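You operate a simulated robot arm through the tools that you are given. There is no shell and no other tool.

Carry out the task below with a simulated robot arm. There is one attempt and no reset: what you move stays moved.

TASK
Load the blue cartridge into the grease pump and prime it.
Fine: clamp it, open the yellow pump knob, pump till grease shows, shut the knob.

The check looks at the end state, three seconds after you hand in, the way a careful person would. Anything else that was tipped, shoved, dropped, spilled or broken makes it a failure.

THE ROBOT
A 7-joint arm with a two-finger gripper, fixed in place. Base frame: the origin is at the foot of the arm, x ahead of it, y to its left, z up; the work surface is at about z = 890. Units: mm, degrees, N and s.
With the tool pointing down near the work surface it reaches from about 340 to 720 mm from the base axis. Its first joint turns from -66.0 to 66.0 degrees. Payload 2.45 kg.
The tool frame sits at the grasp point between the pads (the TCP): z along the fingers, y along the line on which they close. The tips reach 26 mm beyond it. The gripper opens to 96 mm. The gripper's body begins 69 mm behind the TCP.
Orientation is told as [roll, pitch, yaw] about the base's x, y, z axes, in that order, counted from this pose: with the fingers straight down and closing along the base's y, the tool's x points along the base's -x, its y along +y and its z along -z.

THE INTERFACE
- The arm moves only by the tool step_arm. Its argument "motion" is one flat list of numbers, 6 for each row, row after row: the shift along the base's x, y, z in units of 30 mm (1.0 is 30 mm), then the turn, a rotation vector about the base's x, y, z in units of 5 degrees (1.0 is 5 degrees). In form: [dx, dy, dz, wx, wy, wz, dx, dy, dz, wx, wy, wz, ...]. A call has 1 to 20 rows; each row shifts and turns the commanded pose from where the row before left it. "claw" is the gripper command, from -1 (shut) to 1 (fully open), values between in proportion, set as the call begins (left out, the last holds). A call with a number of a shift or a turn outside -1 to 1 is refused whole. Rows are played at 5 a second. More than 50 mm and 8.6 degrees between two rows, or a gripper value outside its range, and nothing of the call is played. Where a pose cannot be reached the arm comes as near as it can. A force on the tool above 50 N (or 10 N above the force at the start of the call, whichever is more), or a blocked arm, ends the call early, and 0.2 s more pass. Each finger halts on what it meets, pressing with about 42 N; the grip force reading is that of the motor and also rises with nothing between the fingers. The clock runs only during rows and for 0.2 s after the last one: add rows that do not move to give the fingers time. The reply holds the time, the measured pose of the TCP, the force on the tool along the base axes, the opening and the grip force, in the units named above and with some noise, with the torque about the TCP (base axes, N m) and any sound that the robot's microphone picked up.
- Cameras (640 x 400 px; columns grow to the right, rows downward): "scene" is fixed at [170.1, -402.8, 1414.2]; the picture's right is [0.70, -0.71, 0.00], its down [-0.48, -0.47, -0.74] and it looks along [0.53, 0.52, -0.68] (base axes); focal length 214 px, centre (320, 200). "wrist" rides on the gripper at [82, 3, -98] in the tool frame; the picture's right is [-0.04, 1.00, 0.00], its down [-0.73, -0.03, -0.68] and it looks along [-0.68, -0.03, 0.73] (tool axes); focal length 256 px, centre (320, 200). There is no depth. A picture from a camera that has moved, and an enlarged one, comes with that camera's place and axes in the base frame and with its lens.
- grab_frame(camera): a new picture of that camera. No time passes.
- enlarge(camera, box): a new picture of the part [left, top, right, bottom] of that camera's present view, enlarged. No time passes.
- close_job(): hands the job in; it is judged then, once.

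Places have to be worked out from the pictures, the camera data and where the tool is seen. Open the gripper and draw the arm clear of the work before you hand the job in, unless the task says otherwise.

The tools are called after "Request:" as a command line: name --argument value ..., lists and objects as JSON in quotes. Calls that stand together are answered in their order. step_arm: Moves the arm, as the interface text tells. Its arguments: {"type":"object","properties":{"motion":{"type":"array","items":{"type":"number"}},"claw":{"type":"number"}},"required":["motion"]} The other tools are called the same way: grab_frame (camera) takes a picture; enlarge (camera, box) takes an enlarged picture of a part of a camera's view; close_job () hands the job in.

At the start:

```text
t: 0.0
eef_pos: [405.4, 41.7, 1281.2]
tcp_rot: [0.0, 0.0, 0.0]
force: [0.6, -0.2, 0.5]
wrist_torque: [0.03, 0.01, -0.01]
gripper_width: 95.8
finger_force: 0.0
```

scene: 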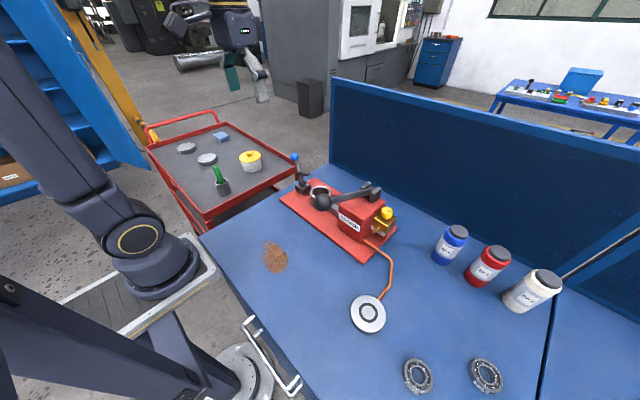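
wrist: 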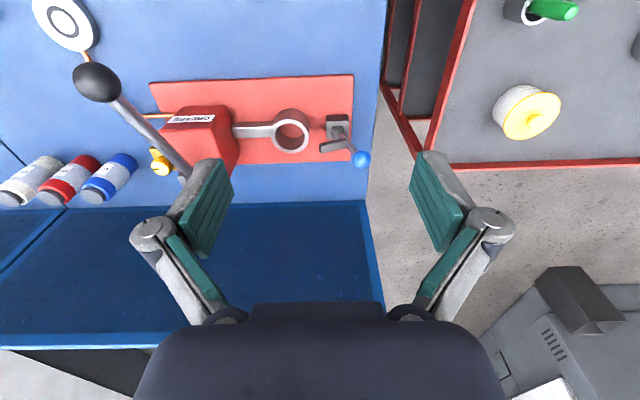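

I'll start by looking closely at the pump, the cartridges and the outlet before I move anything.

Request:
enlarge --camera "scene" --box '[270, 140, 430, 240]'

Request:
enlarge --camera "scene" --box '[410, 200, 570, 330]'

Request:
enlarge --camera "wrist" --box '[60, 50, 400, 220]'

Request:
enlarge --camera "scene" --box '[330, 220, 530, 400]'

```text
4.00 times, centred on (350, 190) of scene
camera zoom: at [170.1, -402.8, 1414.2], right [0.7, -0.71, 0.0], down [-0.48, -0.47, -0.74], along [0.53, 0.52, -0.68], focal length 858 px, centre (200, 240)
```

zoom: 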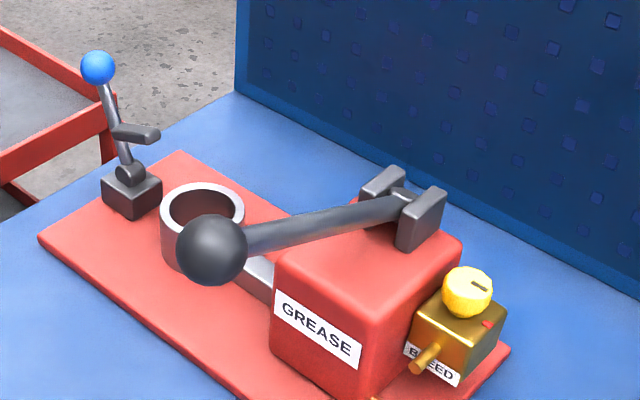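

```text
3.08 times, centred on (490, 265) of scene
camera zoom: at [170.1, -402.8, 1414.2], right [0.7, -0.71, 0.0], down [-0.48, -0.47, -0.74], along [0.53, 0.52, -0.68], focal length 660 px, centre (-203, 0)
```

zoom: 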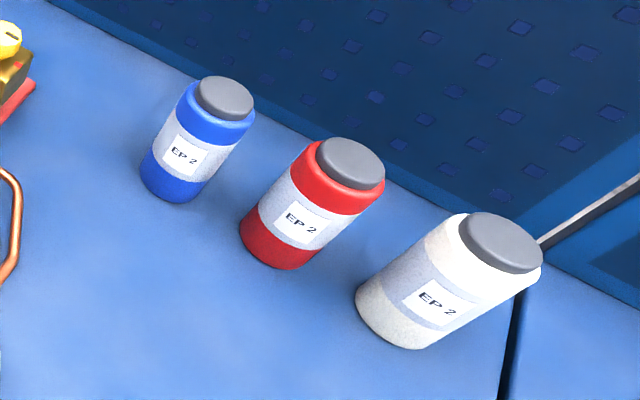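

```text
1.88 times, centred on (230, 135) of wrist
camera zoom: at [323.6, 45.3, 1378.3], right [0.04, 1.0, 0.0], down [0.73, -0.03, 0.68], along [0.68, -0.03, -0.73], focal length 482 px, centre (489, 322)
```

zoom: 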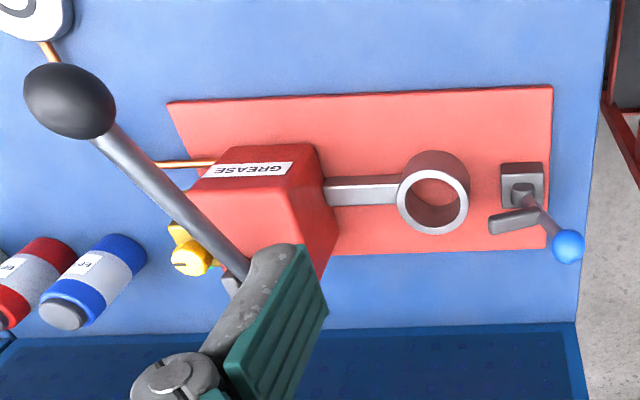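

```text
2.22 times, centred on (430, 310) of scene
camera zoom: at [170.1, -402.8, 1414.2], right [0.7, -0.71, 0.0], down [-0.48, -0.47, -0.74], along [0.53, 0.52, -0.68], focal length 477 px, centre (76, -44)
```

zoom: 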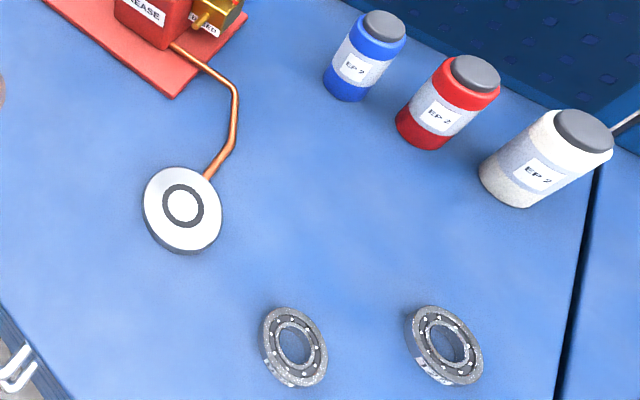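

The blue cartridge stands at about (658, -408), roughly 105 tall. The holder ring is at about (563, -20), the pump handle ball at (403, -182, 1112) and the yellow knob at (580, -249, 1000). I swing over high, turned and tilted outward, to view the cartridge from near.

Request:
step_arm --motion '[0.369, -0.926, -0.283, 0, 0, -0.914, 0.369, -0.926, -0.283, 0, 0, -0.914, 0.369, -0.926, -0.283, 0, 0, -0.914, 0.369, -0.926, -0.283, 0, 0, -0.914, 0.369, -0.926, -0.283, 0, 0, -0.914, 0.369, -0.926, -0.283, 0, 0, -0.914, 0.369, -0.926, -0.283, 0, 0, -0.914, 0.369, -0.926, -0.383, -0.454, -0.727, 0, 0.369, -0.926, -0.383, -0.454, -0.727, 0, 0.369, -0.926, -0.383, -0.454, -0.727, 0, 0.369, -0.926, -0.383, -0.454, -0.727, 0, 0.369, -0.926, -0.383, -0.454, -0.727, 0, 0.369, -0.926, -0.383, -0.454, -0.727, 0, 0.369, -0.926, -0.383, -0.454, -0.727, 0]' --claw 1

```text
t: 3.0
eef_pos: [562.0, -345.8, 1139.3]
tcp_rot: [0.1, -30.0, -32.0]
force: [0.1, 0.4, 1.2]
wrist_torque: [0.01, -0.01, 0.01]
gripper_width: 96.0
finger_force: 0.0
```

The arm is where I commanded it. I look with both cameras to pin the cartridge's position.

Request:
grab_frame --camera "wrist"

Request:
grab_frame --camera "scene"

```text
taken
camera wrist: at [461.8, -280.3, 1184.1], right [0.56, 0.83, 0.02], down [0.23, -0.18, 0.96], along [0.8, -0.53, -0.3], focal length 256 px, centre (320, 200)
```

wrist: 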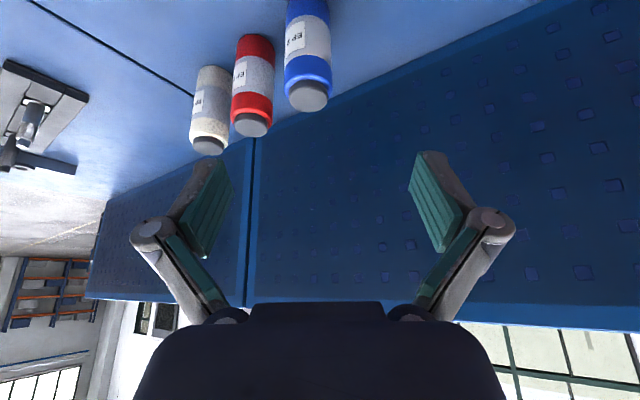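

```text
taken
```

scene: 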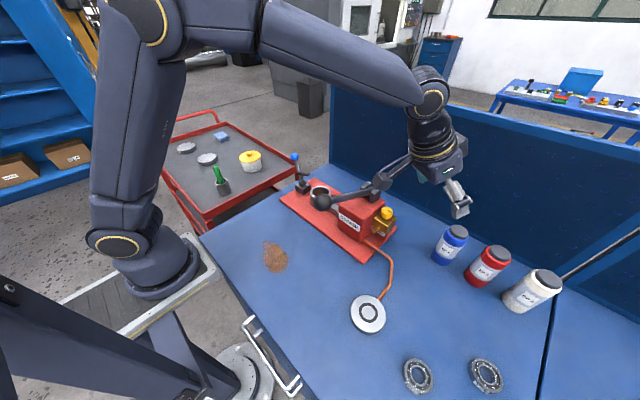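

Two estimates of the cartridge's x differ by about 20 mm, so I enlarge to measure more precisely.

Request:
enlarge --camera "scene" --box '[420, 215, 484, 275]'

Request:
enlarge --camera "wrist" --box '[180, 0, 372, 120]'

```text
6.67 times, centred on (452, 245) of scene
camera zoom: at [170.1, -402.7, 1414.1], right [0.7, -0.71, 0.0], down [-0.48, -0.47, -0.74], along [0.53, 0.52, -0.68], focal length 1430 px, centre (-560, -100)
```

zoom: 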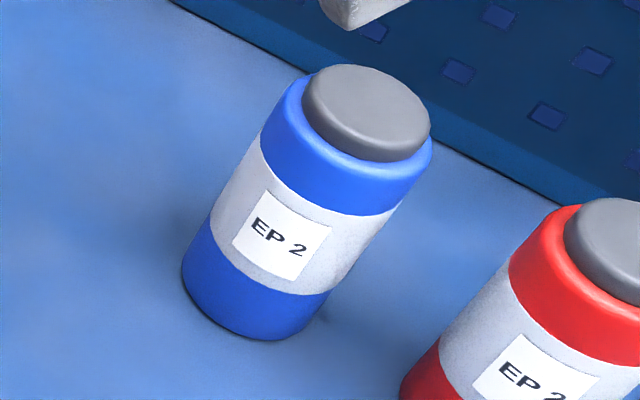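

```text
3.33 times, centred on (276, 60) of wrist
camera zoom: at [461.8, -280.3, 1184.1], right [0.56, 0.83, 0.02], down [0.23, -0.18, 0.96], along [0.8, -0.53, -0.3], focal length 853 px, centre (467, 667)
```

zoom: 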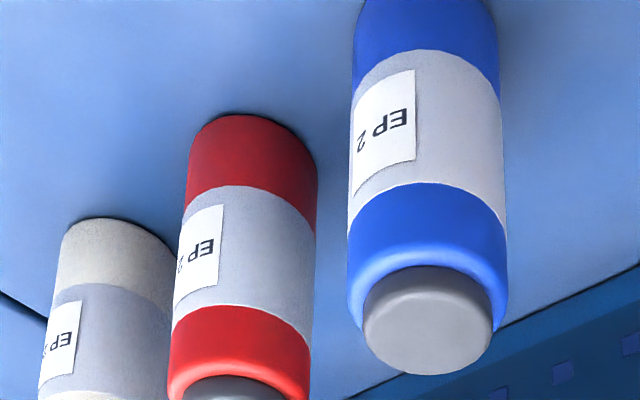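

The cap top comes out at about (638, -409, 1011), the body is about 50 across and the base sits near (645, -412). Before grasping I want a close look at the holder ring and the clamp, so I move above them with the tool upright and stay high over the pump handle.

Request:
step_arm --motion '[-0.15, 0.4, 1.0, 0.454, 0.727, 0, -0.15, 0.6, 1.0, 0.454, 0.727, 0, -0.15, 0.933, 0.8, 0.454, 0.727, 0, -0.15, 0.933, 0, 0.454, 0.727, 0, -0.15, 0.933, 0, 0.454, 0.727, 0, -0.15, 0.933, 0, 0.454, 0.727, 0, -0.15, 0.933, 0, 0.454, 0.727, 0, -0.15, 0.933, 0, 0, 0, 0.914, -0.15, 0.933, 0, 0, 0, 0.914, -0.15, 0.933, 0, 0, 0, 0.914, -0.15, 0.933, 0, 0, 0, 0.914, -0.15, 0.933, -1, 0, 0, 0.914, -0.15, 0.933, -1, 0, 0, 0.914, -0.15, 0.933, -1, 0, 0, 0.914]'

Request:
grab_frame --camera "wrist"

```text
t: 6.0
eef_pos: [498.3, 18.3, 1134.7]
tcp_rot: [0.0, 0.0, 0.1]
force: [-0.4, -0.3, 0.5]
wrist_torque: [0.0, -0.02, 0.01]
gripper_width: 96.1
finger_force: 0.0
```

```text
taken
camera wrist: at [416.4, 21.8, 1232.5], right [0.04, 1.0, 0.0], down [0.73, -0.03, 0.68], along [0.68, -0.03, -0.73], focal length 256 px, centre (320, 200)
```

wrist: 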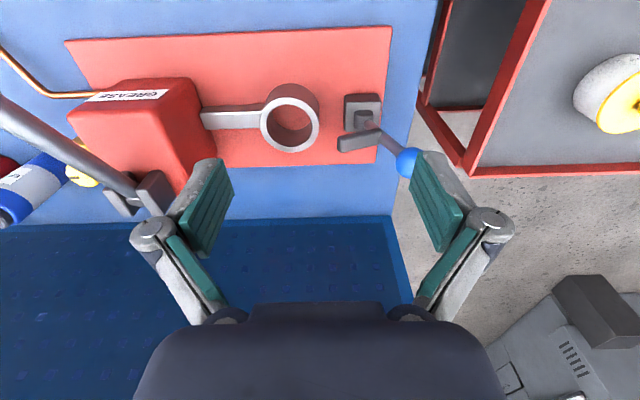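

Good view; I enlarge the ring and clamp.

Request:
enlarge --camera "wrist" --box '[240, 60, 432, 180]'

Request:
enlarge --camera "scene" --box '[280, 145, 344, 215]'

```text
3.33 times, centred on (336, 120) of wrist
camera zoom: at [416.4, 21.8, 1232.5], right [0.04, 1.0, 0.0], down [0.73, -0.03, 0.68], along [0.68, -0.03, -0.73], focal length 853 px, centre (267, 467)
```

zoom: 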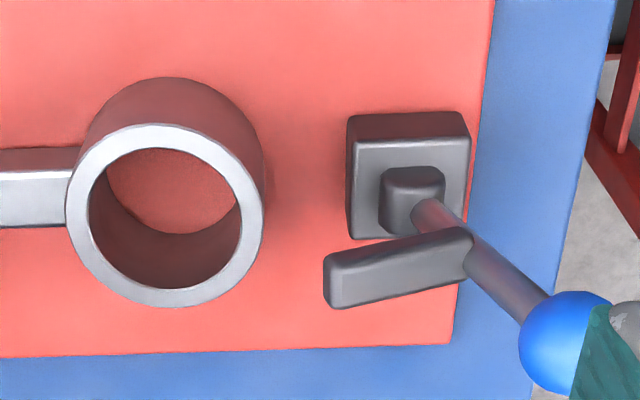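

```text
5.71 times, centred on (312, 180) of scene
camera zoom: at [170.1, -402.7, 1414.2], right [0.7, -0.71, 0.0], down [-0.48, -0.47, -0.74], along [0.53, 0.52, -0.68], focal length 1226 px, centre (366, 314)
```

zoom: 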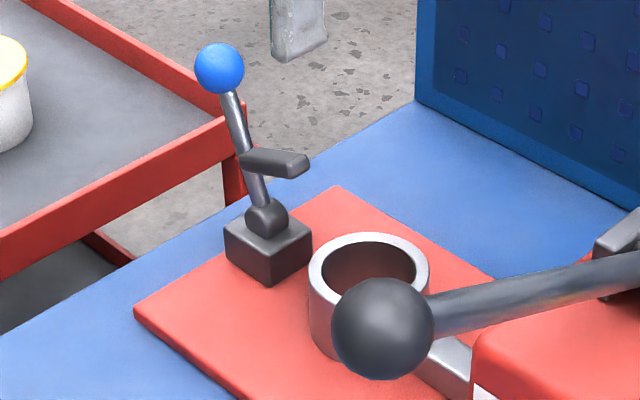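

Ring centre comes out at (559, -22), top z about 944, bore about 55. The clamp pivot is at about (560, 69, 936), its blue ball at (558, 100, 1033) and its pad end near (562, 37, 990). I check the clamp's hinge axis with a tighter crop.

Request:
enlarge --camera "wrist" --box '[330, 85, 426, 180]'

Request:
enlarge --camera "scene" --box '[285, 150, 317, 200]'

Request:
enlarge --camera "scene" --box '[340, 175, 404, 255]'

```text
4.21 times, centred on (378, 132) of wrist
camera zoom: at [416.4, 21.8, 1232.5], right [0.04, 1.0, 0.0], down [0.73, -0.03, 0.68], along [0.68, -0.03, -0.73], focal length 1078 px, centre (76, 484)
```

zoom: 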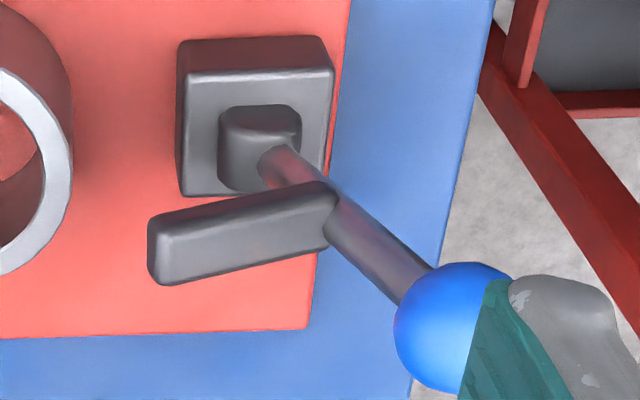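

```text
8.00 times, centred on (301, 175) of scene
camera zoom: at [170.1, -402.7, 1414.2], right [0.7, -0.71, 0.0], down [-0.48, -0.47, -0.74], along [0.53, 0.52, -0.68], focal length 1716 px, centre (472, 400)
```

zoom: 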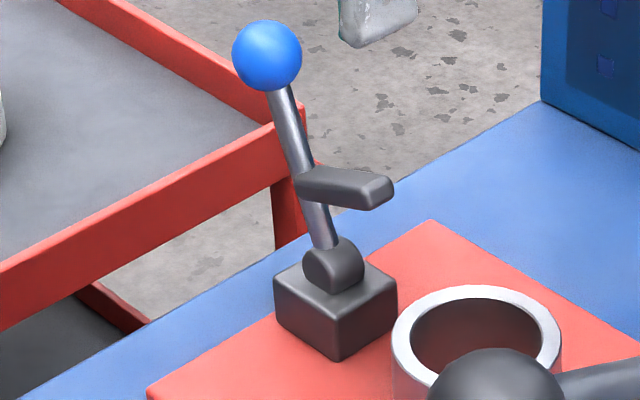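

```text
5.00 times, centred on (372, 215) of scene
camera zoom: at [170.1, -402.7, 1414.2], right [0.7, -0.71, 0.0], down [-0.48, -0.47, -0.74], along [0.53, 0.52, -0.68], focal length 1072 px, centre (60, 125)
```

zoom: 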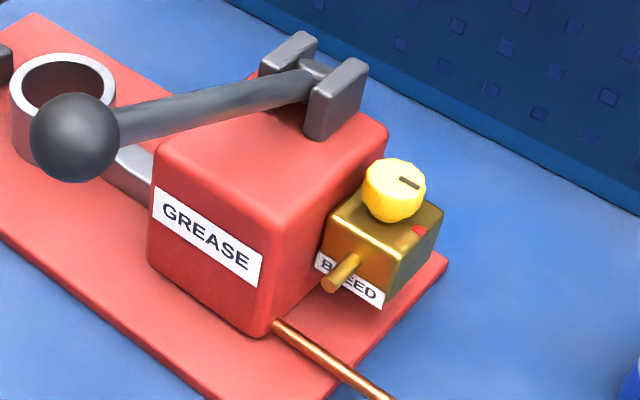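

The hinge axis runs along x, so pushing the blue ball toward -y closes the clamp. The yellow knob's slot currently points at the red dot (-y), presumably shut, and the bleed spout faces -x. Now I move to a pre-grasp pose for the blue cartridge, tilted 30° outward at yaw -36°, fingers at about 76 mm.

Request:
step_arm --motion '[0.186, -0.3, 1, 0, 0, -0.9, 0.186, -0.6, 1, 0, 0, -0.9, 0.186, -0.84, 0.83, 0, 0, -0.9, 0.186, -0.864, 0, 0, 0, -0.9, 0.186, -0.864, 0, 0, 0, -0.9, 0.186, -0.864, 0, 0, 0, -0.9, 0.186, -0.864, 0, 0, 0, -0.9, 0.186, -0.864, 0, 0, 0, -0.9, 0.186, -0.864, 0, -0.504, -0.693, 0, 0.186, -0.864, 0, -0.504, -0.693, 0, 0.186, -0.864, -0.37, -0.504, -0.693, 0, 0.186, -0.864, -0.8, -0.504, -0.693, 0, 0.186, -0.864, -0.8, -0.504, -0.693, 0, 0.186, -0.864, -0.8, -0.504, -0.693, 0, 0.186, -0.864, -0.8, -0.504, -0.693, 0, 0.186, -0.864, -0.8, 0, 0, 0, 0, 0, 0, 0, 0, 0]' --claw 0.583

Request:
grab_frame --camera "wrist"

Request:
enlarge --camera "scene" --box '[410, 160, 538, 290]'

```text
t: 9.6
eef_pos: [586.3, -369.2, 1088.5]
tcp_rot: [-0.1, -30.0, -36.0]
force: [0.4, -0.7, -0.2]
wrist_torque: [0.01, 0.01, 0.0]
gripper_width: 75.8
finger_force: 0.1
```

```text
taken
camera wrist: at [491.6, -296.8, 1132.7], right [0.62, 0.79, 0.02], down [0.22, -0.2, 0.95], along [0.76, -0.58, -0.3], focal length 256 px, centre (320, 200)
```

wrist: 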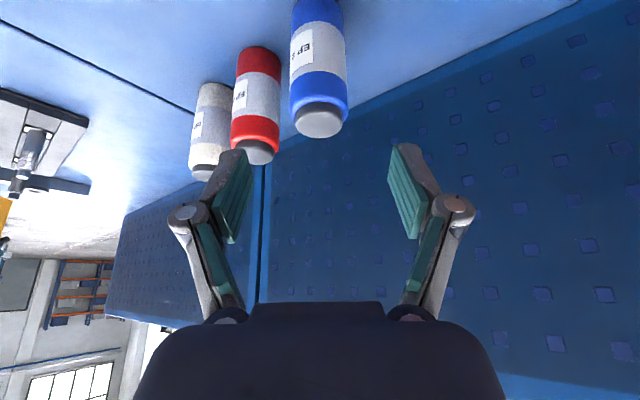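

```text
3.08 times, centred on (474, 225) of scene
camera zoom: at [170.1, -402.8, 1414.2], right [0.7, -0.71, 0.0], down [-0.48, -0.47, -0.74], along [0.53, 0.52, -0.68], focal length 660 px, centre (-154, 123)
```

zoom: 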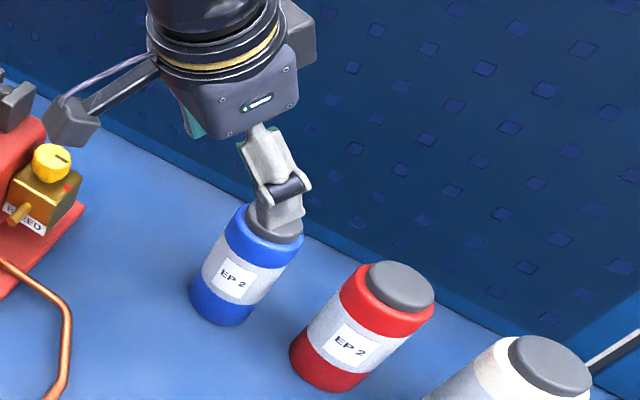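

The cap lies centred between the fingers (offset under 1 mm by my figures), axis at about (641, -410). I advance 134 mm along the tool axis so the fingers straddle the upper body at z≈972.

Request:
step_arm --motion '[0.2267, -0.1648, -0.4853, 0, 0, 0, 0.2267, -0.1648, -0.4853, 0, 0, 0, 0.2267, -0.1648, -0.4853, 0, 0, 0, 0.2267, -0.1648, -0.4853, 0, 0, 0, 0.2267, -0.1648, -0.4853, 0, 0, 0, 0.2267, -0.1648, -0.4853, 0, 0, 0, 0.2267, -0.1648, -0.4853, 0, 0, 0, 0.2267, -0.1648, -0.4853, 0, 0, 0]'

Request:
grab_frame --camera "wrist"

Request:
enlarge --camera "scene" --box '[410, 180, 506, 290]'

```text
t: 11.4
eef_pos: [641.9, -409.0, 970.9]
tcp_rot: [0.0, -30.1, -36.1]
force: [0.7, -0.2, -0.5]
wrist_torque: [-0.01, 0.0, -0.03]
gripper_width: 75.9
finger_force: 0.0
```

```text
taken
camera wrist: at [546.9, -336.1, 1015.2], right [0.62, 0.79, 0.02], down [0.22, -0.2, 0.95], along [0.76, -0.58, -0.3], focal length 256 px, centre (320, 200)
```

wrist: 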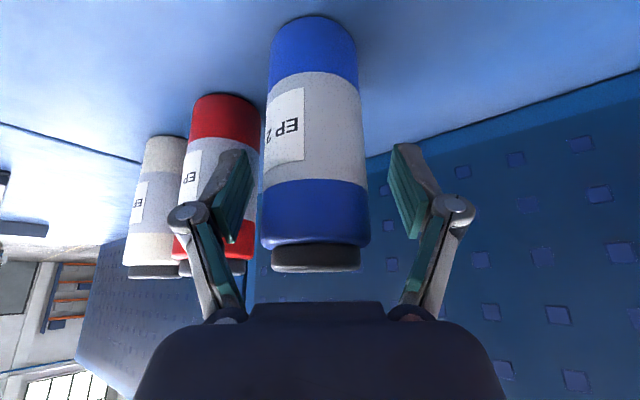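

```text
3.64 times, centred on (458, 235) of scene
camera zoom: at [170.1, -402.8, 1414.1], right [0.7, -0.71, 0.0], down [-0.48, -0.47, -0.74], along [0.53, 0.52, -0.68], focal length 780 px, centre (-182, 73)
```

zoom: 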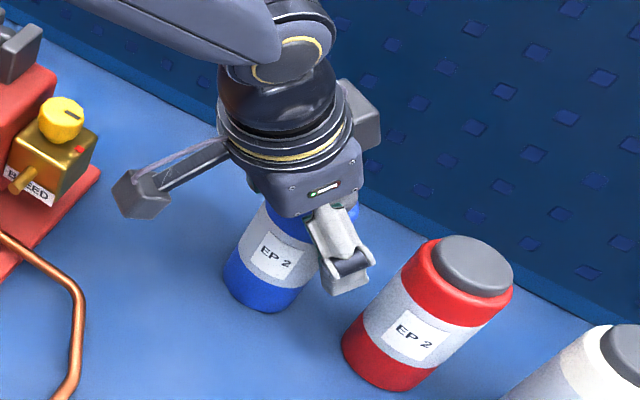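

The fingers straddle the blue body with clearance on both sides, about 1.4 mm off-centre. I nudge over, then close and wait.

Request:
step_arm --motion '[-0.028, -0.038, 0, 0, 0, 0, 0, 0, 0, 0, 0, 0]'

Request:
step_arm --motion '[0, 0, 0, 0, 0, 0, 0, 0, 0, 0, 0, 0, 0, 0, 0, 0, 0, 0, 0, 0, 0, 0, 0, 0, 0, 0, 0, 0, 0, 0, 0, 0, 0, 0, 0, 0]' --claw -1

Request:
grab_frame --camera "wrist"

```text
t: 12.0
eef_pos: [641.7, -409.1, 971.9]
tcp_rot: [0.0, -29.9, -36.0]
force: [-0.3, -0.1, -0.5]
wrist_torque: [0.01, 0.01, -0.02]
gripper_width: 75.8
finger_force: 0.1
```

```text
t: 13.4
eef_pos: [641.6, -410.7, 971.9]
tcp_rot: [-0.1, -30.0, -36.0]
force: [-1.6, 0.0, 0.9]
wrist_torque: [-0.07, 0.16, -0.01]
gripper_width: 48.2
finger_force: 42.5
```

```text
taken
camera wrist: at [545.6, -337.4, 1015.4], right [0.62, 0.79, 0.02], down [0.22, -0.2, 0.95], along [0.76, -0.58, -0.3], focal length 256 px, centre (320, 200)
```

wrist: 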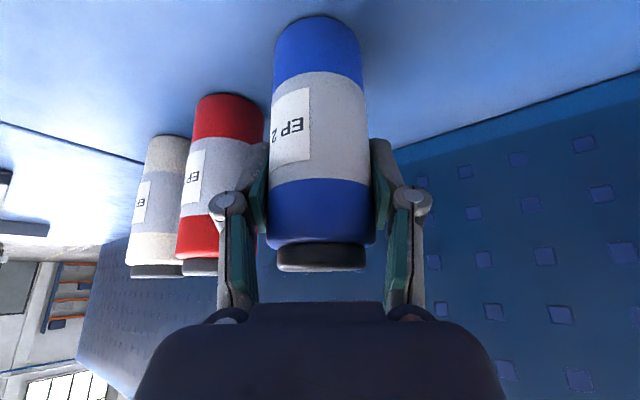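

Gripped at 48.2 mm width with 42 N. I lift straight up to z≈1190 so the base clears the pump handle.

Request:
step_arm --motion '[0, 0, 0.4, 0, 0, 0, 0, 0, 0.8, 0, 0, 0, 0, 0, 1, 0, 0, 0, 0, 0, 1, 0, 0, 0, 0, 0, 1, 0, 0, 0, 0, 0, 1, 0, 0, 0, 0, 0, 1, 0, 0, 0, 0, 0, 1, 0, 0, 0]'

Request:
grab_frame --camera "scene"

```text
t: 15.2
eef_pos: [640.3, -410.8, 1186.9]
tcp_rot: [0.0, -29.9, -36.0]
force: [-0.1, -0.9, -2.1]
wrist_torque: [0.02, -0.01, 0.01]
gripper_width: 48.1
finger_force: 42.4
```

```text
taken
```

scene: 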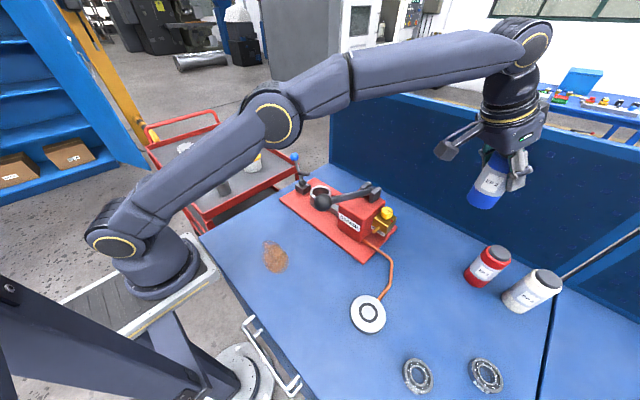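

The cartridge is lifted clean and the neighbours stand undisturbed. I carry it across to above the ring, turning to yaw +36° so the fingers stay clear of the clamp pad.

Request:
step_arm --motion '[-0.1, 0.864, 0.1, 0, 0, 0.96, -0.1, 0.864, 0, 0, 0, 0.96, -0.1, 0.864, 0, 0, 0, 0.96, -0.1, 0.864, 0, 0, 0, 0.96, -0.1, 0.864, 0, 0, 0, 0.96, -0.1, 0.864, 0, 0, 0, 0.96, -0.1, 0.864, 0, 0, 0, 0.96, -0.2, 0.864, 0, 0, 0, 0.96, -0.25, 0.864, 0, 0, 0, 0.96, -0.25, 0.864, 0, 0, 0, 0.96, -0.25, 0.864, 0, 0, 0, 0.96, -0.25, 0.864, 0, 0, 0, 0.96, -0.25, 0.864, 0, 0, 0, 0.96, -0.25, 0.864, 0, 0, 0, 0.96, -0.31, 0.864, 0, 0, 0, 0.96, 0, 0, 0, 0, 0, 0]'

Request:
grab_frame --camera "scene"

Request:
grab_frame --camera "wrist"

```text
t: 18.6
eef_pos: [559.5, -21.4, 1190.4]
tcp_rot: [0.0, -30.0, 36.1]
force: [0.0, 0.2, -2.6]
wrist_torque: [-0.01, -0.02, 0.02]
gripper_width: 48.3
finger_force: 41.6
```

```text
taken
```

scene: 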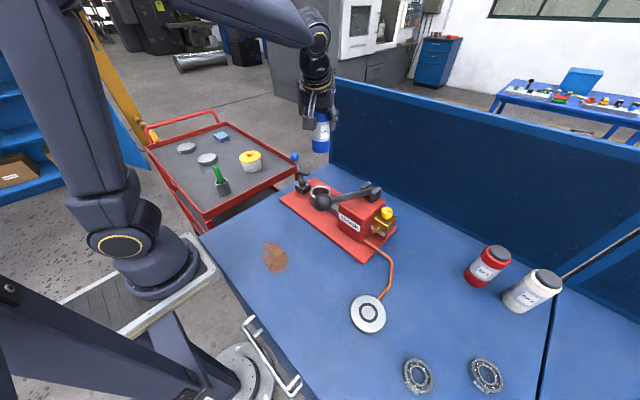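

```text
taken
camera wrist: at [460.6, -89.2, 1233.9], right [-0.56, 0.83, 0.02], down [0.26, 0.15, 0.95], along [0.79, 0.54, -0.3], focal length 256 px, centre (320, 200)
```

wrist: 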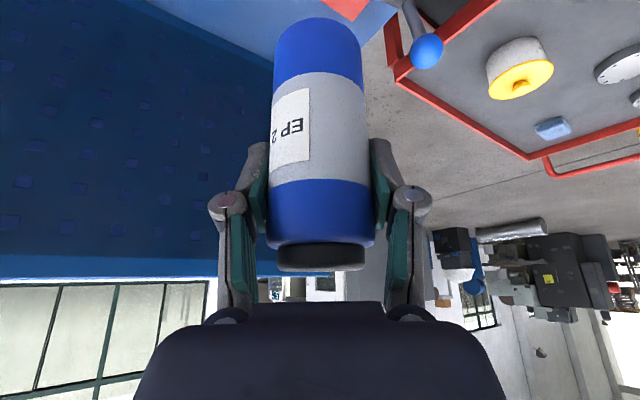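

The cartridge is held upright above the ring. I lower until its base hangs about 30 mm above the ring, then check the alignment.

Request:
step_arm --motion '[0, 0, -0.9, 0, 0, 0, 0, 0, -0.9, 0, 0, 0, 0, 0, -0.9, 0, 0, 0, 0, 0, -0.9, 0, 0, 0, 0, 0, -0.73, 0, 0, 0, 0, 0, 0, 0, 0, 0]'

Request:
enlarge --camera "scene" --box '[280, 120, 360, 220]'

Request:
grab_frame --camera "wrist"

```text
t: 20.0
eef_pos: [559.7, -20.0, 1060.8]
tcp_rot: [-0.1, -30.0, 36.0]
force: [1.1, -0.3, -2.2]
wrist_torque: [0.0, -0.03, 0.03]
gripper_width: 48.2
finger_force: 41.7
```

```text
4.00 times, centred on (320, 170) of scene
camera zoom: at [170.1, -402.8, 1414.1], right [0.7, -0.71, 0.0], down [-0.48, -0.47, -0.74], along [0.53, 0.52, -0.68], focal length 858 px, centre (320, 320)
```

zoom: 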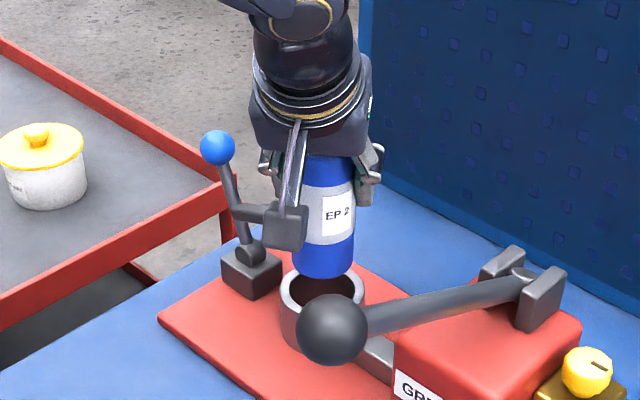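

```text
taken
camera wrist: at [460.4, -89.6, 1104.2], right [-0.56, 0.83, 0.02], down [0.26, 0.15, 0.95], along [0.79, 0.54, -0.3], focal length 256 px, centre (320, 200)
```

wrist: 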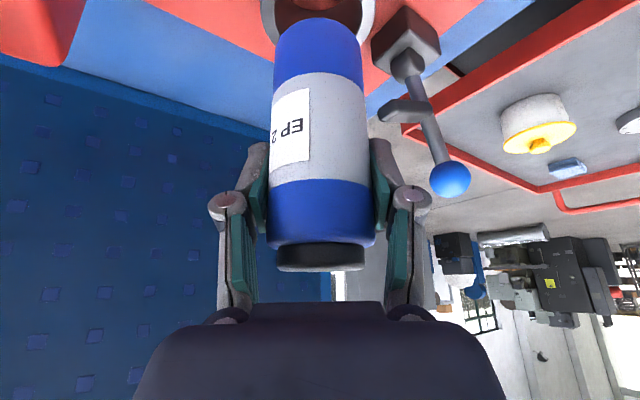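

The base hangs centred over the bore in both views; my figures say it is only about 1 mm off. I shift by that and lower until the base is a few mm above the ring's rim.

Request:
step_arm --motion '[-0.02, -0.04, -0.5, 0, 0, 0, 0, 0, -0.45, 0, 0, 0, 0, 0, 0, 0, 0, 0]'

Request:
enlarge --camera "scene" --box '[300, 160, 348, 220]'

Request:
enlarge --camera "wrist" --box '[240, 0, 400, 100]'

```text
t: 20.8
eef_pos: [558.6, -23.7, 1031.9]
tcp_rot: [-0.1, -30.1, 35.9]
force: [0.3, -0.4, -2.6]
wrist_torque: [0.03, -0.03, -0.02]
gripper_width: 47.9
finger_force: 42.4
```

```text
6.67 times, centred on (324, 190) of scene
camera zoom: at [170.1, -402.8, 1414.1], right [0.7, -0.71, 0.0], down [-0.48, -0.47, -0.74], along [0.53, 0.52, -0.68], focal length 1430 px, centre (293, 267)
```

zoom: 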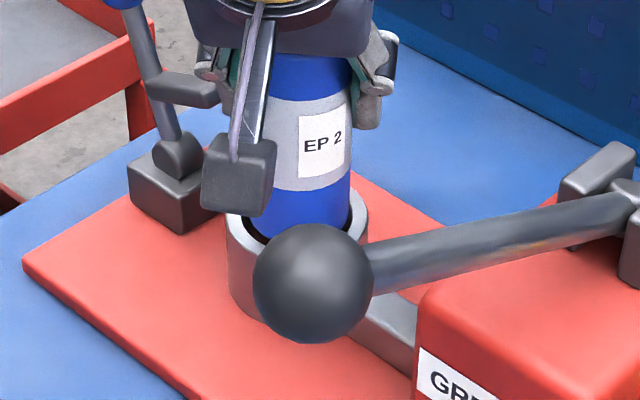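

```text
4.00 times, centred on (320, 50) of wrist
camera zoom: at [460.0, -90.8, 1075.8], right [-0.56, 0.83, 0.02], down [0.26, 0.15, 0.95], along [0.79, 0.54, -0.3], focal length 1024 px, centre (320, 800)
```

zoom: 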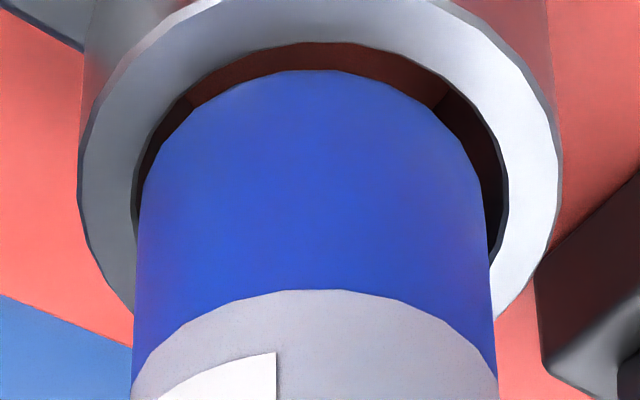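

The wrist view shows the base just above the bore with a clear crescent; the cartridge sits ~1 mm to the left and slightly too near. I shift by about (+1, +2) mm, lower 3 mm and look again.

Request:
step_arm --motion '[0.035, 0.067, -0.1, 0, 0, 0, 0, 0, 0, 0, 0, 0, 0, 0, 0, 0, 0, 0]'

Request:
enlarge --camera "wrist" --box '[240, 0, 400, 100]'

```text
t: 21.6
eef_pos: [560.1, -20.3, 1029.4]
tcp_rot: [0.0, -29.8, 36.0]
force: [0.5, 0.4, -2.1]
wrist_torque: [0.01, 0.01, -0.02]
gripper_width: 48.1
finger_force: 42.2
```

```text
4.00 times, centred on (320, 50) of wrist
camera zoom: at [461.1, -88.8, 1072.9], right [-0.56, 0.83, 0.02], down [0.26, 0.15, 0.95], along [0.79, 0.54, -0.3], focal length 1024 px, centre (320, 800)
```

zoom: 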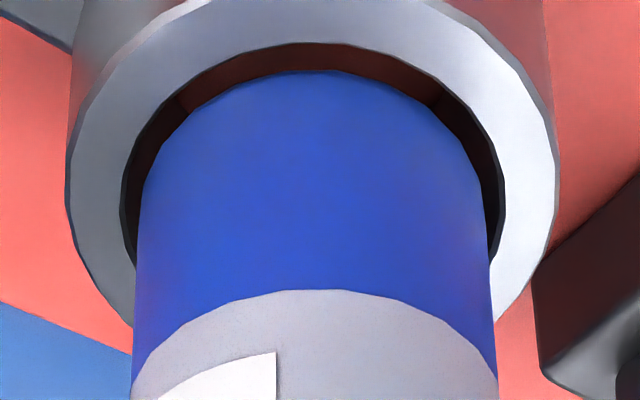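

Now it is centred left-right. I lower another 4.5 mm in small steps and check force and picture.

Request:
step_arm --motion '[0, 0, -0.05, 0, 0, 0, 0, 0, -0.05, 0, 0, 0, 0, 0, -0.05, 0, 0, 0, 0, 0, 0, 0, 0, 0]'

Request:
enlarge --camera "wrist" --box '[240, 0, 400, 100]'

Request:
enlarge --camera "scene" --box '[300, 160, 348, 220]'

```text
t: 22.6
eef_pos: [560.4, -21.0, 1025.3]
tcp_rot: [0.0, -29.9, 35.9]
force: [0.0, 0.1, -1.4]
wrist_torque: [-0.02, 0.02, 0.02]
gripper_width: 48.4
finger_force: 42.2
```

```text
4.00 times, centred on (320, 50) of wrist
camera zoom: at [461.1, -89.0, 1068.3], right [-0.56, 0.83, 0.02], down [0.26, 0.15, 0.95], along [0.79, 0.54, -0.3], focal length 1024 px, centre (320, 800)
```

zoom: 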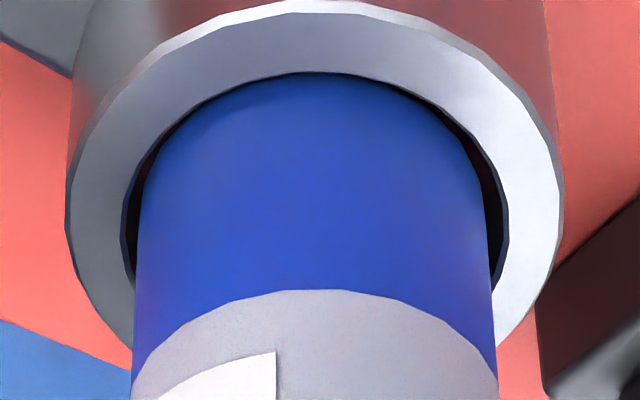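

```text
6.67 times, centred on (324, 190) of scene
camera zoom: at [170.1, -402.8, 1414.1], right [0.7, -0.71, 0.0], down [-0.48, -0.47, -0.74], along [0.53, 0.52, -0.68], focal length 1430 px, centre (293, 267)
```

zoom: 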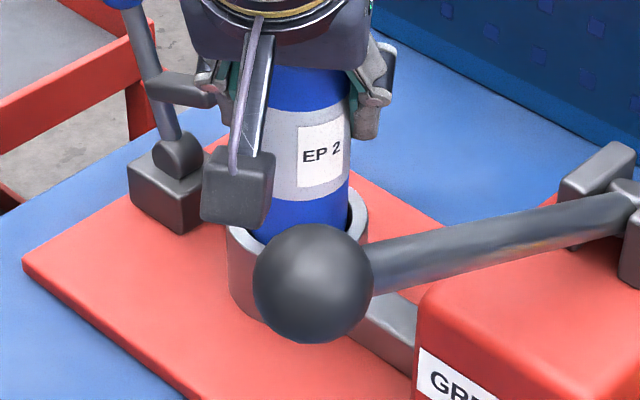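

The near edges now coincide in the picture with no contact force, so the cartridge should move slightly outward. I shift 2 mm along the tool's outward direction and look.

Request:
step_arm --motion '[0.054, 0.039, 0, 0, 0, 0, 0, 0, 0, 0, 0, 0, 0, 0, 0, 0, 0, 0]'

Request:
enlarge --camera "wrist" --box '[240, 0, 400, 100]'

```text
t: 23.4
eef_pos: [562.8, -18.6, 1024.3]
tcp_rot: [0.0, -30.1, 36.0]
force: [0.0, -0.2, -2.7]
wrist_torque: [0.02, 0.01, 0.03]
gripper_width: 48.1
finger_force: 42.2
```

```text
4.00 times, centred on (320, 50) of wrist
camera zoom: at [462.7, -87.7, 1068.4], right [-0.56, 0.83, 0.02], down [0.26, 0.15, 0.95], along [0.79, 0.54, -0.3], focal length 1024 px, centre (320, 800)
```

zoom: 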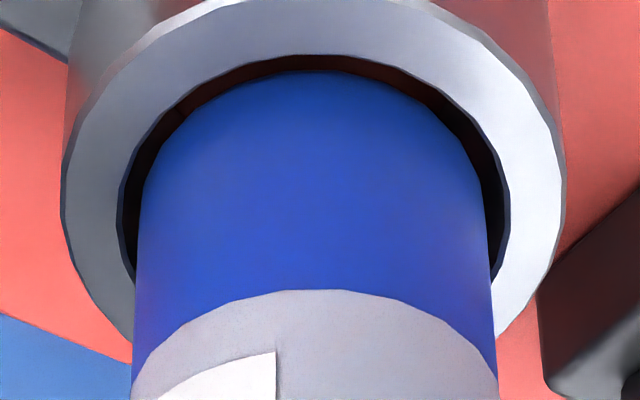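

Gap is now even all round, about 2 mm. I lower 9 mm slowly watching force.

Request:
step_arm --motion '[0, 0, -0.06, 0, 0, 0, 0, 0, -0.06, 0, 0, 0, 0, 0, -0.06, 0, 0, 0, 0, 0, -0.06, 0, 0, 0, 0, 0, -0.06, 0, 0, 0, 0, 0, 0, 0, 0, 0]'

Request:
enlarge --camera "wrist" --box '[240, 0, 400, 100]'

```text
t: 24.8
eef_pos: [561.3, -18.7, 1016.8]
tcp_rot: [0.0, -30.0, 36.0]
force: [-0.4, -0.2, -1.8]
wrist_torque: [0.02, -0.01, 0.01]
gripper_width: 48.3
finger_force: 41.7
```

```text
4.00 times, centred on (320, 50) of wrist
camera zoom: at [462.7, -87.3, 1059.3], right [-0.56, 0.83, 0.02], down [0.26, 0.15, 0.95], along [0.79, 0.54, -0.3], focal length 1024 px, centre (320, 800)
```

zoom: 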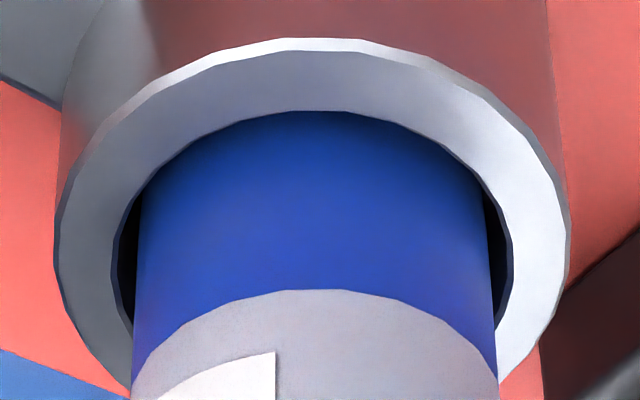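

The base has entered the bore without contact. I continue down about 24 mm.

Request:
step_arm --motion '[0, 0, -0.1, 0, 0, 0, 0, 0, -0.1, 0, 0, 0, 0, 0, -0.1, 0, 0, 0, 0, 0, -0.1, 0, 0, 0, 0, 0, -0.1, 0, 0, 0, 0, 0, -0.1, 0, 0, 0, 0, 0, -0.1, 0, 0, 0, 0, 0, -0.1, 0, 0, 0, 0, 0, 0, 0, 0, 0]'

Request:
grab_frame --camera "wrist"

Request:
enlarge --camera "scene" --box '[285, 130, 365, 220]'

```text
t: 26.8
eef_pos: [561.9, -19.4, 990.5]
tcp_rot: [-0.1, -30.0, 35.9]
force: [-1.4, -0.7, -2.2]
wrist_torque: [0.0, 0.01, 0.05]
gripper_width: 48.3
finger_force: 42.1
```

```text
taken
camera wrist: at [462.7, -87.4, 1035.1], right [-0.56, 0.83, 0.02], down [0.26, 0.15, 0.95], along [0.79, 0.54, -0.3], focal length 256 px, centre (320, 200)
```

wrist: 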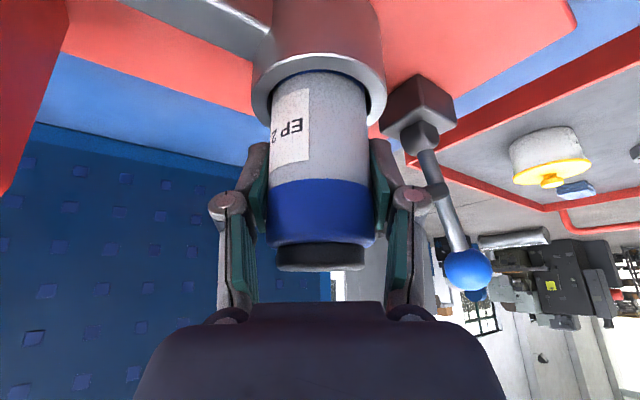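

```text
4.44 times, centred on (325, 175) of scene
camera zoom: at [170.1, -402.8, 1414.1], right [0.7, -0.71, 0.0], down [-0.48, -0.47, -0.74], along [0.53, 0.52, -0.68], focal length 953 px, centre (298, 311)
```

zoom: 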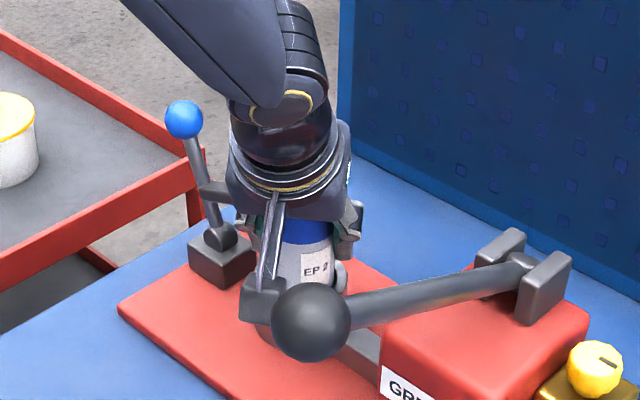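

No contact yet at z≈990; clearance to clamp pad is fine. I lower further by 1.2 mm rows until the seat is felt.

Request:
step_arm --motion '[0, 0, -0.05, 0, 0, 0, 0, 0, -0.05, 0, 0, 0, 0, 0, -0.04, 0, 0, 0, 0, 0, -0.04, 0, 0, 0, 0, 0, 0, 0, 0, 0]'

```text
t: 28.0
eef_pos: [562.4, -18.4, 985.8]
tcp_rot: [0.0, -29.9, 36.0]
force: [0.2, -0.1, -2.6]
wrist_torque: [0.02, 0.0, 0.01]
gripper_width: 48.2
finger_force: 41.3
```

Still only the cartridge's weight on the tool. I go on down a few mm.

Request:
step_arm --motion '[0, 0, -0.04, 0, 0, 0, 0, 0, -0.04, 0, 0, 0, 0, 0, 0, 0, 0, 0]'

Request:
step_arm --motion '[0, 0, -0.04, 0, 0, 0, 0, 0, 0, 0, 0, 0]'

Request:
step_arm --motion '[0, 0, -0.04, 0, 0, 0, 0, 0, 0, 0, 0, 0]'

```text
t: 28.8
eef_pos: [561.5, -19.3, 983.3]
tcp_rot: [-0.1, -29.9, 36.0]
force: [0.4, 0.6, -1.9]
wrist_torque: [0.0, -0.01, -0.02]
gripper_width: 48.3
finger_force: 42.3
```

```text
t: 29.4
eef_pos: [562.3, -19.3, 983.8]
tcp_rot: [-0.3, -30.0, 36.0]
force: [-6.5, 0.1, 15.3]
wrist_torque: [-0.4, 0.32, -0.12]
gripper_width: 48.1
finger_force: 42.3
```

```text
t: 30.0
eef_pos: [563.1, -18.6, 983.7]
tcp_rot: [-0.2, -30.1, 36.2]
force: [-7.3, 0.9, 31.3]
wrist_torque: [0.05, 0.05, -0.08]
gripper_width: 48.2
finger_force: 42.3
```

Firm contact at z≈983.5, which means the base is at ≈901.5, the plate. It is seated. I ease off 1 mm, then open the fingers to about 66 mm.

Request:
step_arm --motion '[0, 0, 0.05, 0, 0, 0, 0, 0, 0, 0, 0, 0]'

Request:
step_arm --motion '[0, 0, 0, 0, 0, 0, 0, 0, 0, 0, 0, 0, 0, 0, 0, 0, 0, 0, 0, 0, 0, 0, 0, 0]' --claw 0.375

Request:
grab_frame --camera "wrist"

```text
t: 30.6
eef_pos: [563.1, -19.3, 982.7]
tcp_rot: [-0.1, -30.0, 36.1]
force: [4.8, 3.0, 13.9]
wrist_torque: [0.38, -0.71, 0.06]
gripper_width: 48.1
finger_force: 41.7
```

```text
t: 31.6
eef_pos: [561.8, -19.7, 982.7]
tcp_rot: [0.0, -30.0, 36.0]
force: [0.0, 0.0, -0.8]
wrist_torque: [-0.03, -0.02, 0.03]
gripper_width: 66.2
finger_force: 0.0
```

```text
taken
camera wrist: at [462.8, -87.8, 1026.8], right [-0.56, 0.83, 0.02], down [0.26, 0.15, 0.95], along [0.79, 0.54, -0.3], focal length 256 px, centre (320, 200)
```

wrist: 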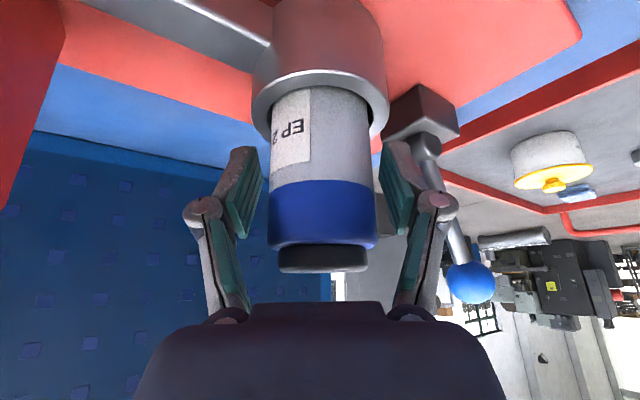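

Released and free. I withdraw straight back along the tool axis.

Request:
step_arm --motion '[-0.146, -0.106, 0.313, 0, 0, 0, -0.292, -0.212, 0.6255, 0, 0, 0, -0.292, -0.212, 0.6255, 0, 0, 0, -0.292, -0.212, 0.6255, 0, 0, 0, -0.292, -0.212, 0.6255, 0, 0, 0, -0.292, -0.212, 0.6255, 0, 0, 0, -0.292, -0.212, 0.6255, 0, 0, 0]'

Request:
grab_frame --camera "wrist"

Request:
enlarge --camera "scene" --box '[280, 120, 376, 220]'

```text
t: 33.2
eef_pos: [504.8, -61.7, 1104.4]
tcp_rot: [0.0, -30.0, 36.0]
force: [-1.2, 0.7, -0.7]
wrist_torque: [0.01, 0.0, -0.02]
gripper_width: 66.0
finger_force: 0.1
```

```text
taken
camera wrist: at [405.4, -129.1, 1148.2], right [-0.56, 0.83, 0.02], down [0.26, 0.15, 0.95], along [0.79, 0.54, -0.3], focal length 256 px, centre (320, 200)
```

wrist: 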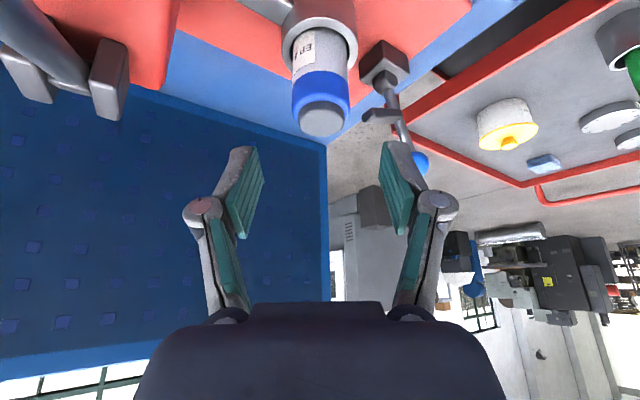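

```text
4.00 times, centred on (328, 170) of scene
camera zoom: at [170.1, -402.7, 1414.2], right [0.7, -0.71, 0.0], down [-0.48, -0.47, -0.74], along [0.53, 0.52, -0.68], focal length 858 px, centre (288, 320)
```

zoom: 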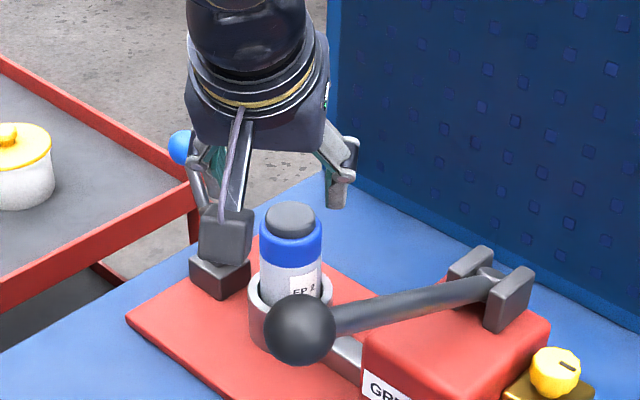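

The cartridge stands upright in the ring. Next is the clamp: I straighten the tool, close the fingers and go to the far (+y) side of the blue ball, staying high.

Request:
step_arm --motion '[0.118, 0.453, 0.5, -0.504, 0.693, 0, 0.118, 0.453, 0.5, -0.504, 0.693, 0, 0.118, 0.453, 0.2, -0.504, 0.693, 0, 0.118, 0.453, 0, -0.504, 0.693, 0, 0.118, 0.453, 0, -0.504, 0.693, 0, 0.118, 0.453, 0, -0.504, 0.693, 0, 0.118, 0.453, 0, -0.504, 0.693, 0, 0.118, 0.453, 0, 0, 0, -0.9, 0.118, 0.453, 0, 0, 0, -0.9, 0.118, 0.453, 0, 0, 0, -0.9, 0.118, 0.453, 0, 0, 0, -0.9, 0.118, 0.453, 0, 0, 0, -0.9, 0.118, 0.453, 0, 0, 0, -0.9, 0.118, 0.453, 0, 0, 0, -0.9, 0.118, 0.453, 0, 0, 0, -0.9, 0, 0, 0, 0, 0, 0]' --claw -1

Request:
grab_frame --camera "wrist"

Request:
enlarge --camera "scene" --box '[260, 100, 370, 220]'

```text
t: 36.6
eef_pos: [558.4, 142.7, 1141.4]
tcp_rot: [-0.1, 0.0, -0.1]
force: [0.0, 0.7, -0.4]
wrist_torque: [0.02, -0.01, 0.01]
gripper_width: 0.1
finger_force: 28.4
```

```text
taken
camera wrist: at [476.1, 146.3, 1239.3], right [0.04, 1.0, 0.0], down [0.73, -0.03, 0.68], along [0.68, -0.03, -0.73], focal length 256 px, centre (320, 200)
```

wrist: 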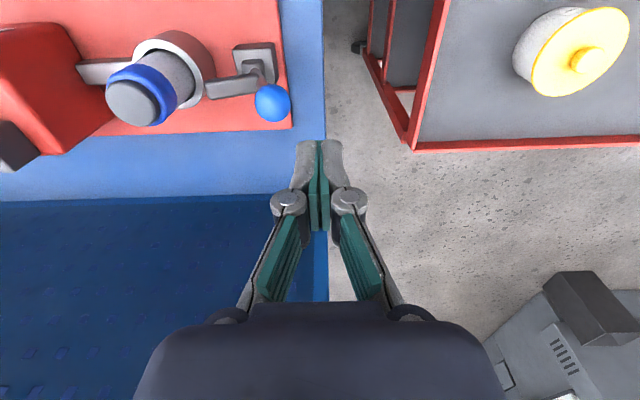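

```text
3.33 times, centred on (315, 160) of scene
camera zoom: at [170.1, -402.7, 1414.2], right [0.7, -0.71, 0.0], down [-0.48, -0.47, -0.74], along [0.53, 0.52, -0.68], focal length 715 px, centre (337, 333)
```

zoom: 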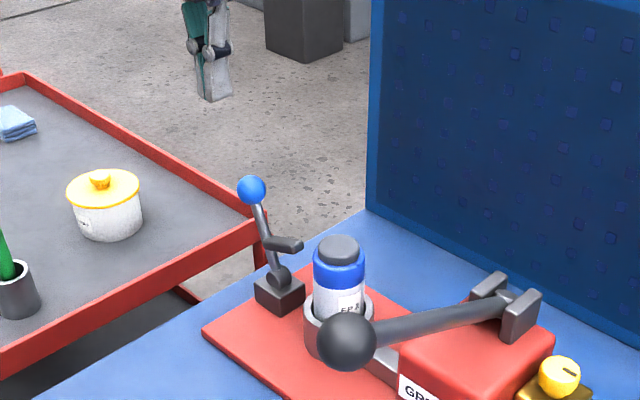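

The ball is confirmed at about (559, 102, 1033); the closed fingers are at y≈142, outside it. I lower to z≈1040, so the tips come to 1014.

Request:
step_arm --motion '[0, 0, -0.9, 0, 0, 0, 0, 0, -0.9, 0, 0, 0, 0, 0, -0.9, 0, 0, 0, 0, 0, -0.68, 0, 0, 0, 0, 0, 0, 0, 0, 0]'

Request:
step_arm --motion '[0, -0.2, 0, 0, 0, 0, 0, -0.2, 0, 0, 0, 0, 0, -0.2, 0, 0, 0, 0, 0, -0.2, 0, 0, 0, 0, 0, -0.2, 0, 0, 0, 0]'

Request:
grab_frame --camera "wrist"

```text
t: 37.8
eef_pos: [558.4, 142.2, 1040.9]
tcp_rot: [-0.1, 0.0, -0.1]
force: [-0.4, -0.4, -0.3]
wrist_torque: [0.01, -0.04, 0.05]
gripper_width: 0.0
finger_force: 28.5
```

```text
t: 39.0
eef_pos: [558.4, 113.0, 1039.1]
tcp_rot: [-0.2, 0.0, 0.0]
force: [-0.2, 0.3, 0.6]
wrist_torque: [-0.03, 0.0, -0.02]
gripper_width: 0.2
finger_force: 28.6
```

```text
taken
camera wrist: at [475.4, 115.4, 1137.4], right [0.04, 1.0, 0.0], down [0.73, -0.03, 0.68], along [0.68, -0.03, -0.73], focal length 256 px, centre (320, 200)
```

wrist: 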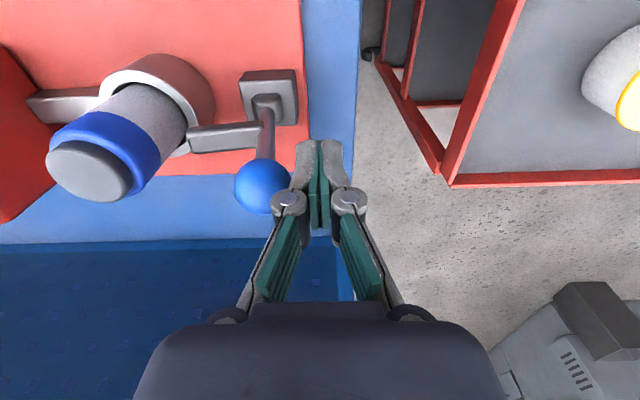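

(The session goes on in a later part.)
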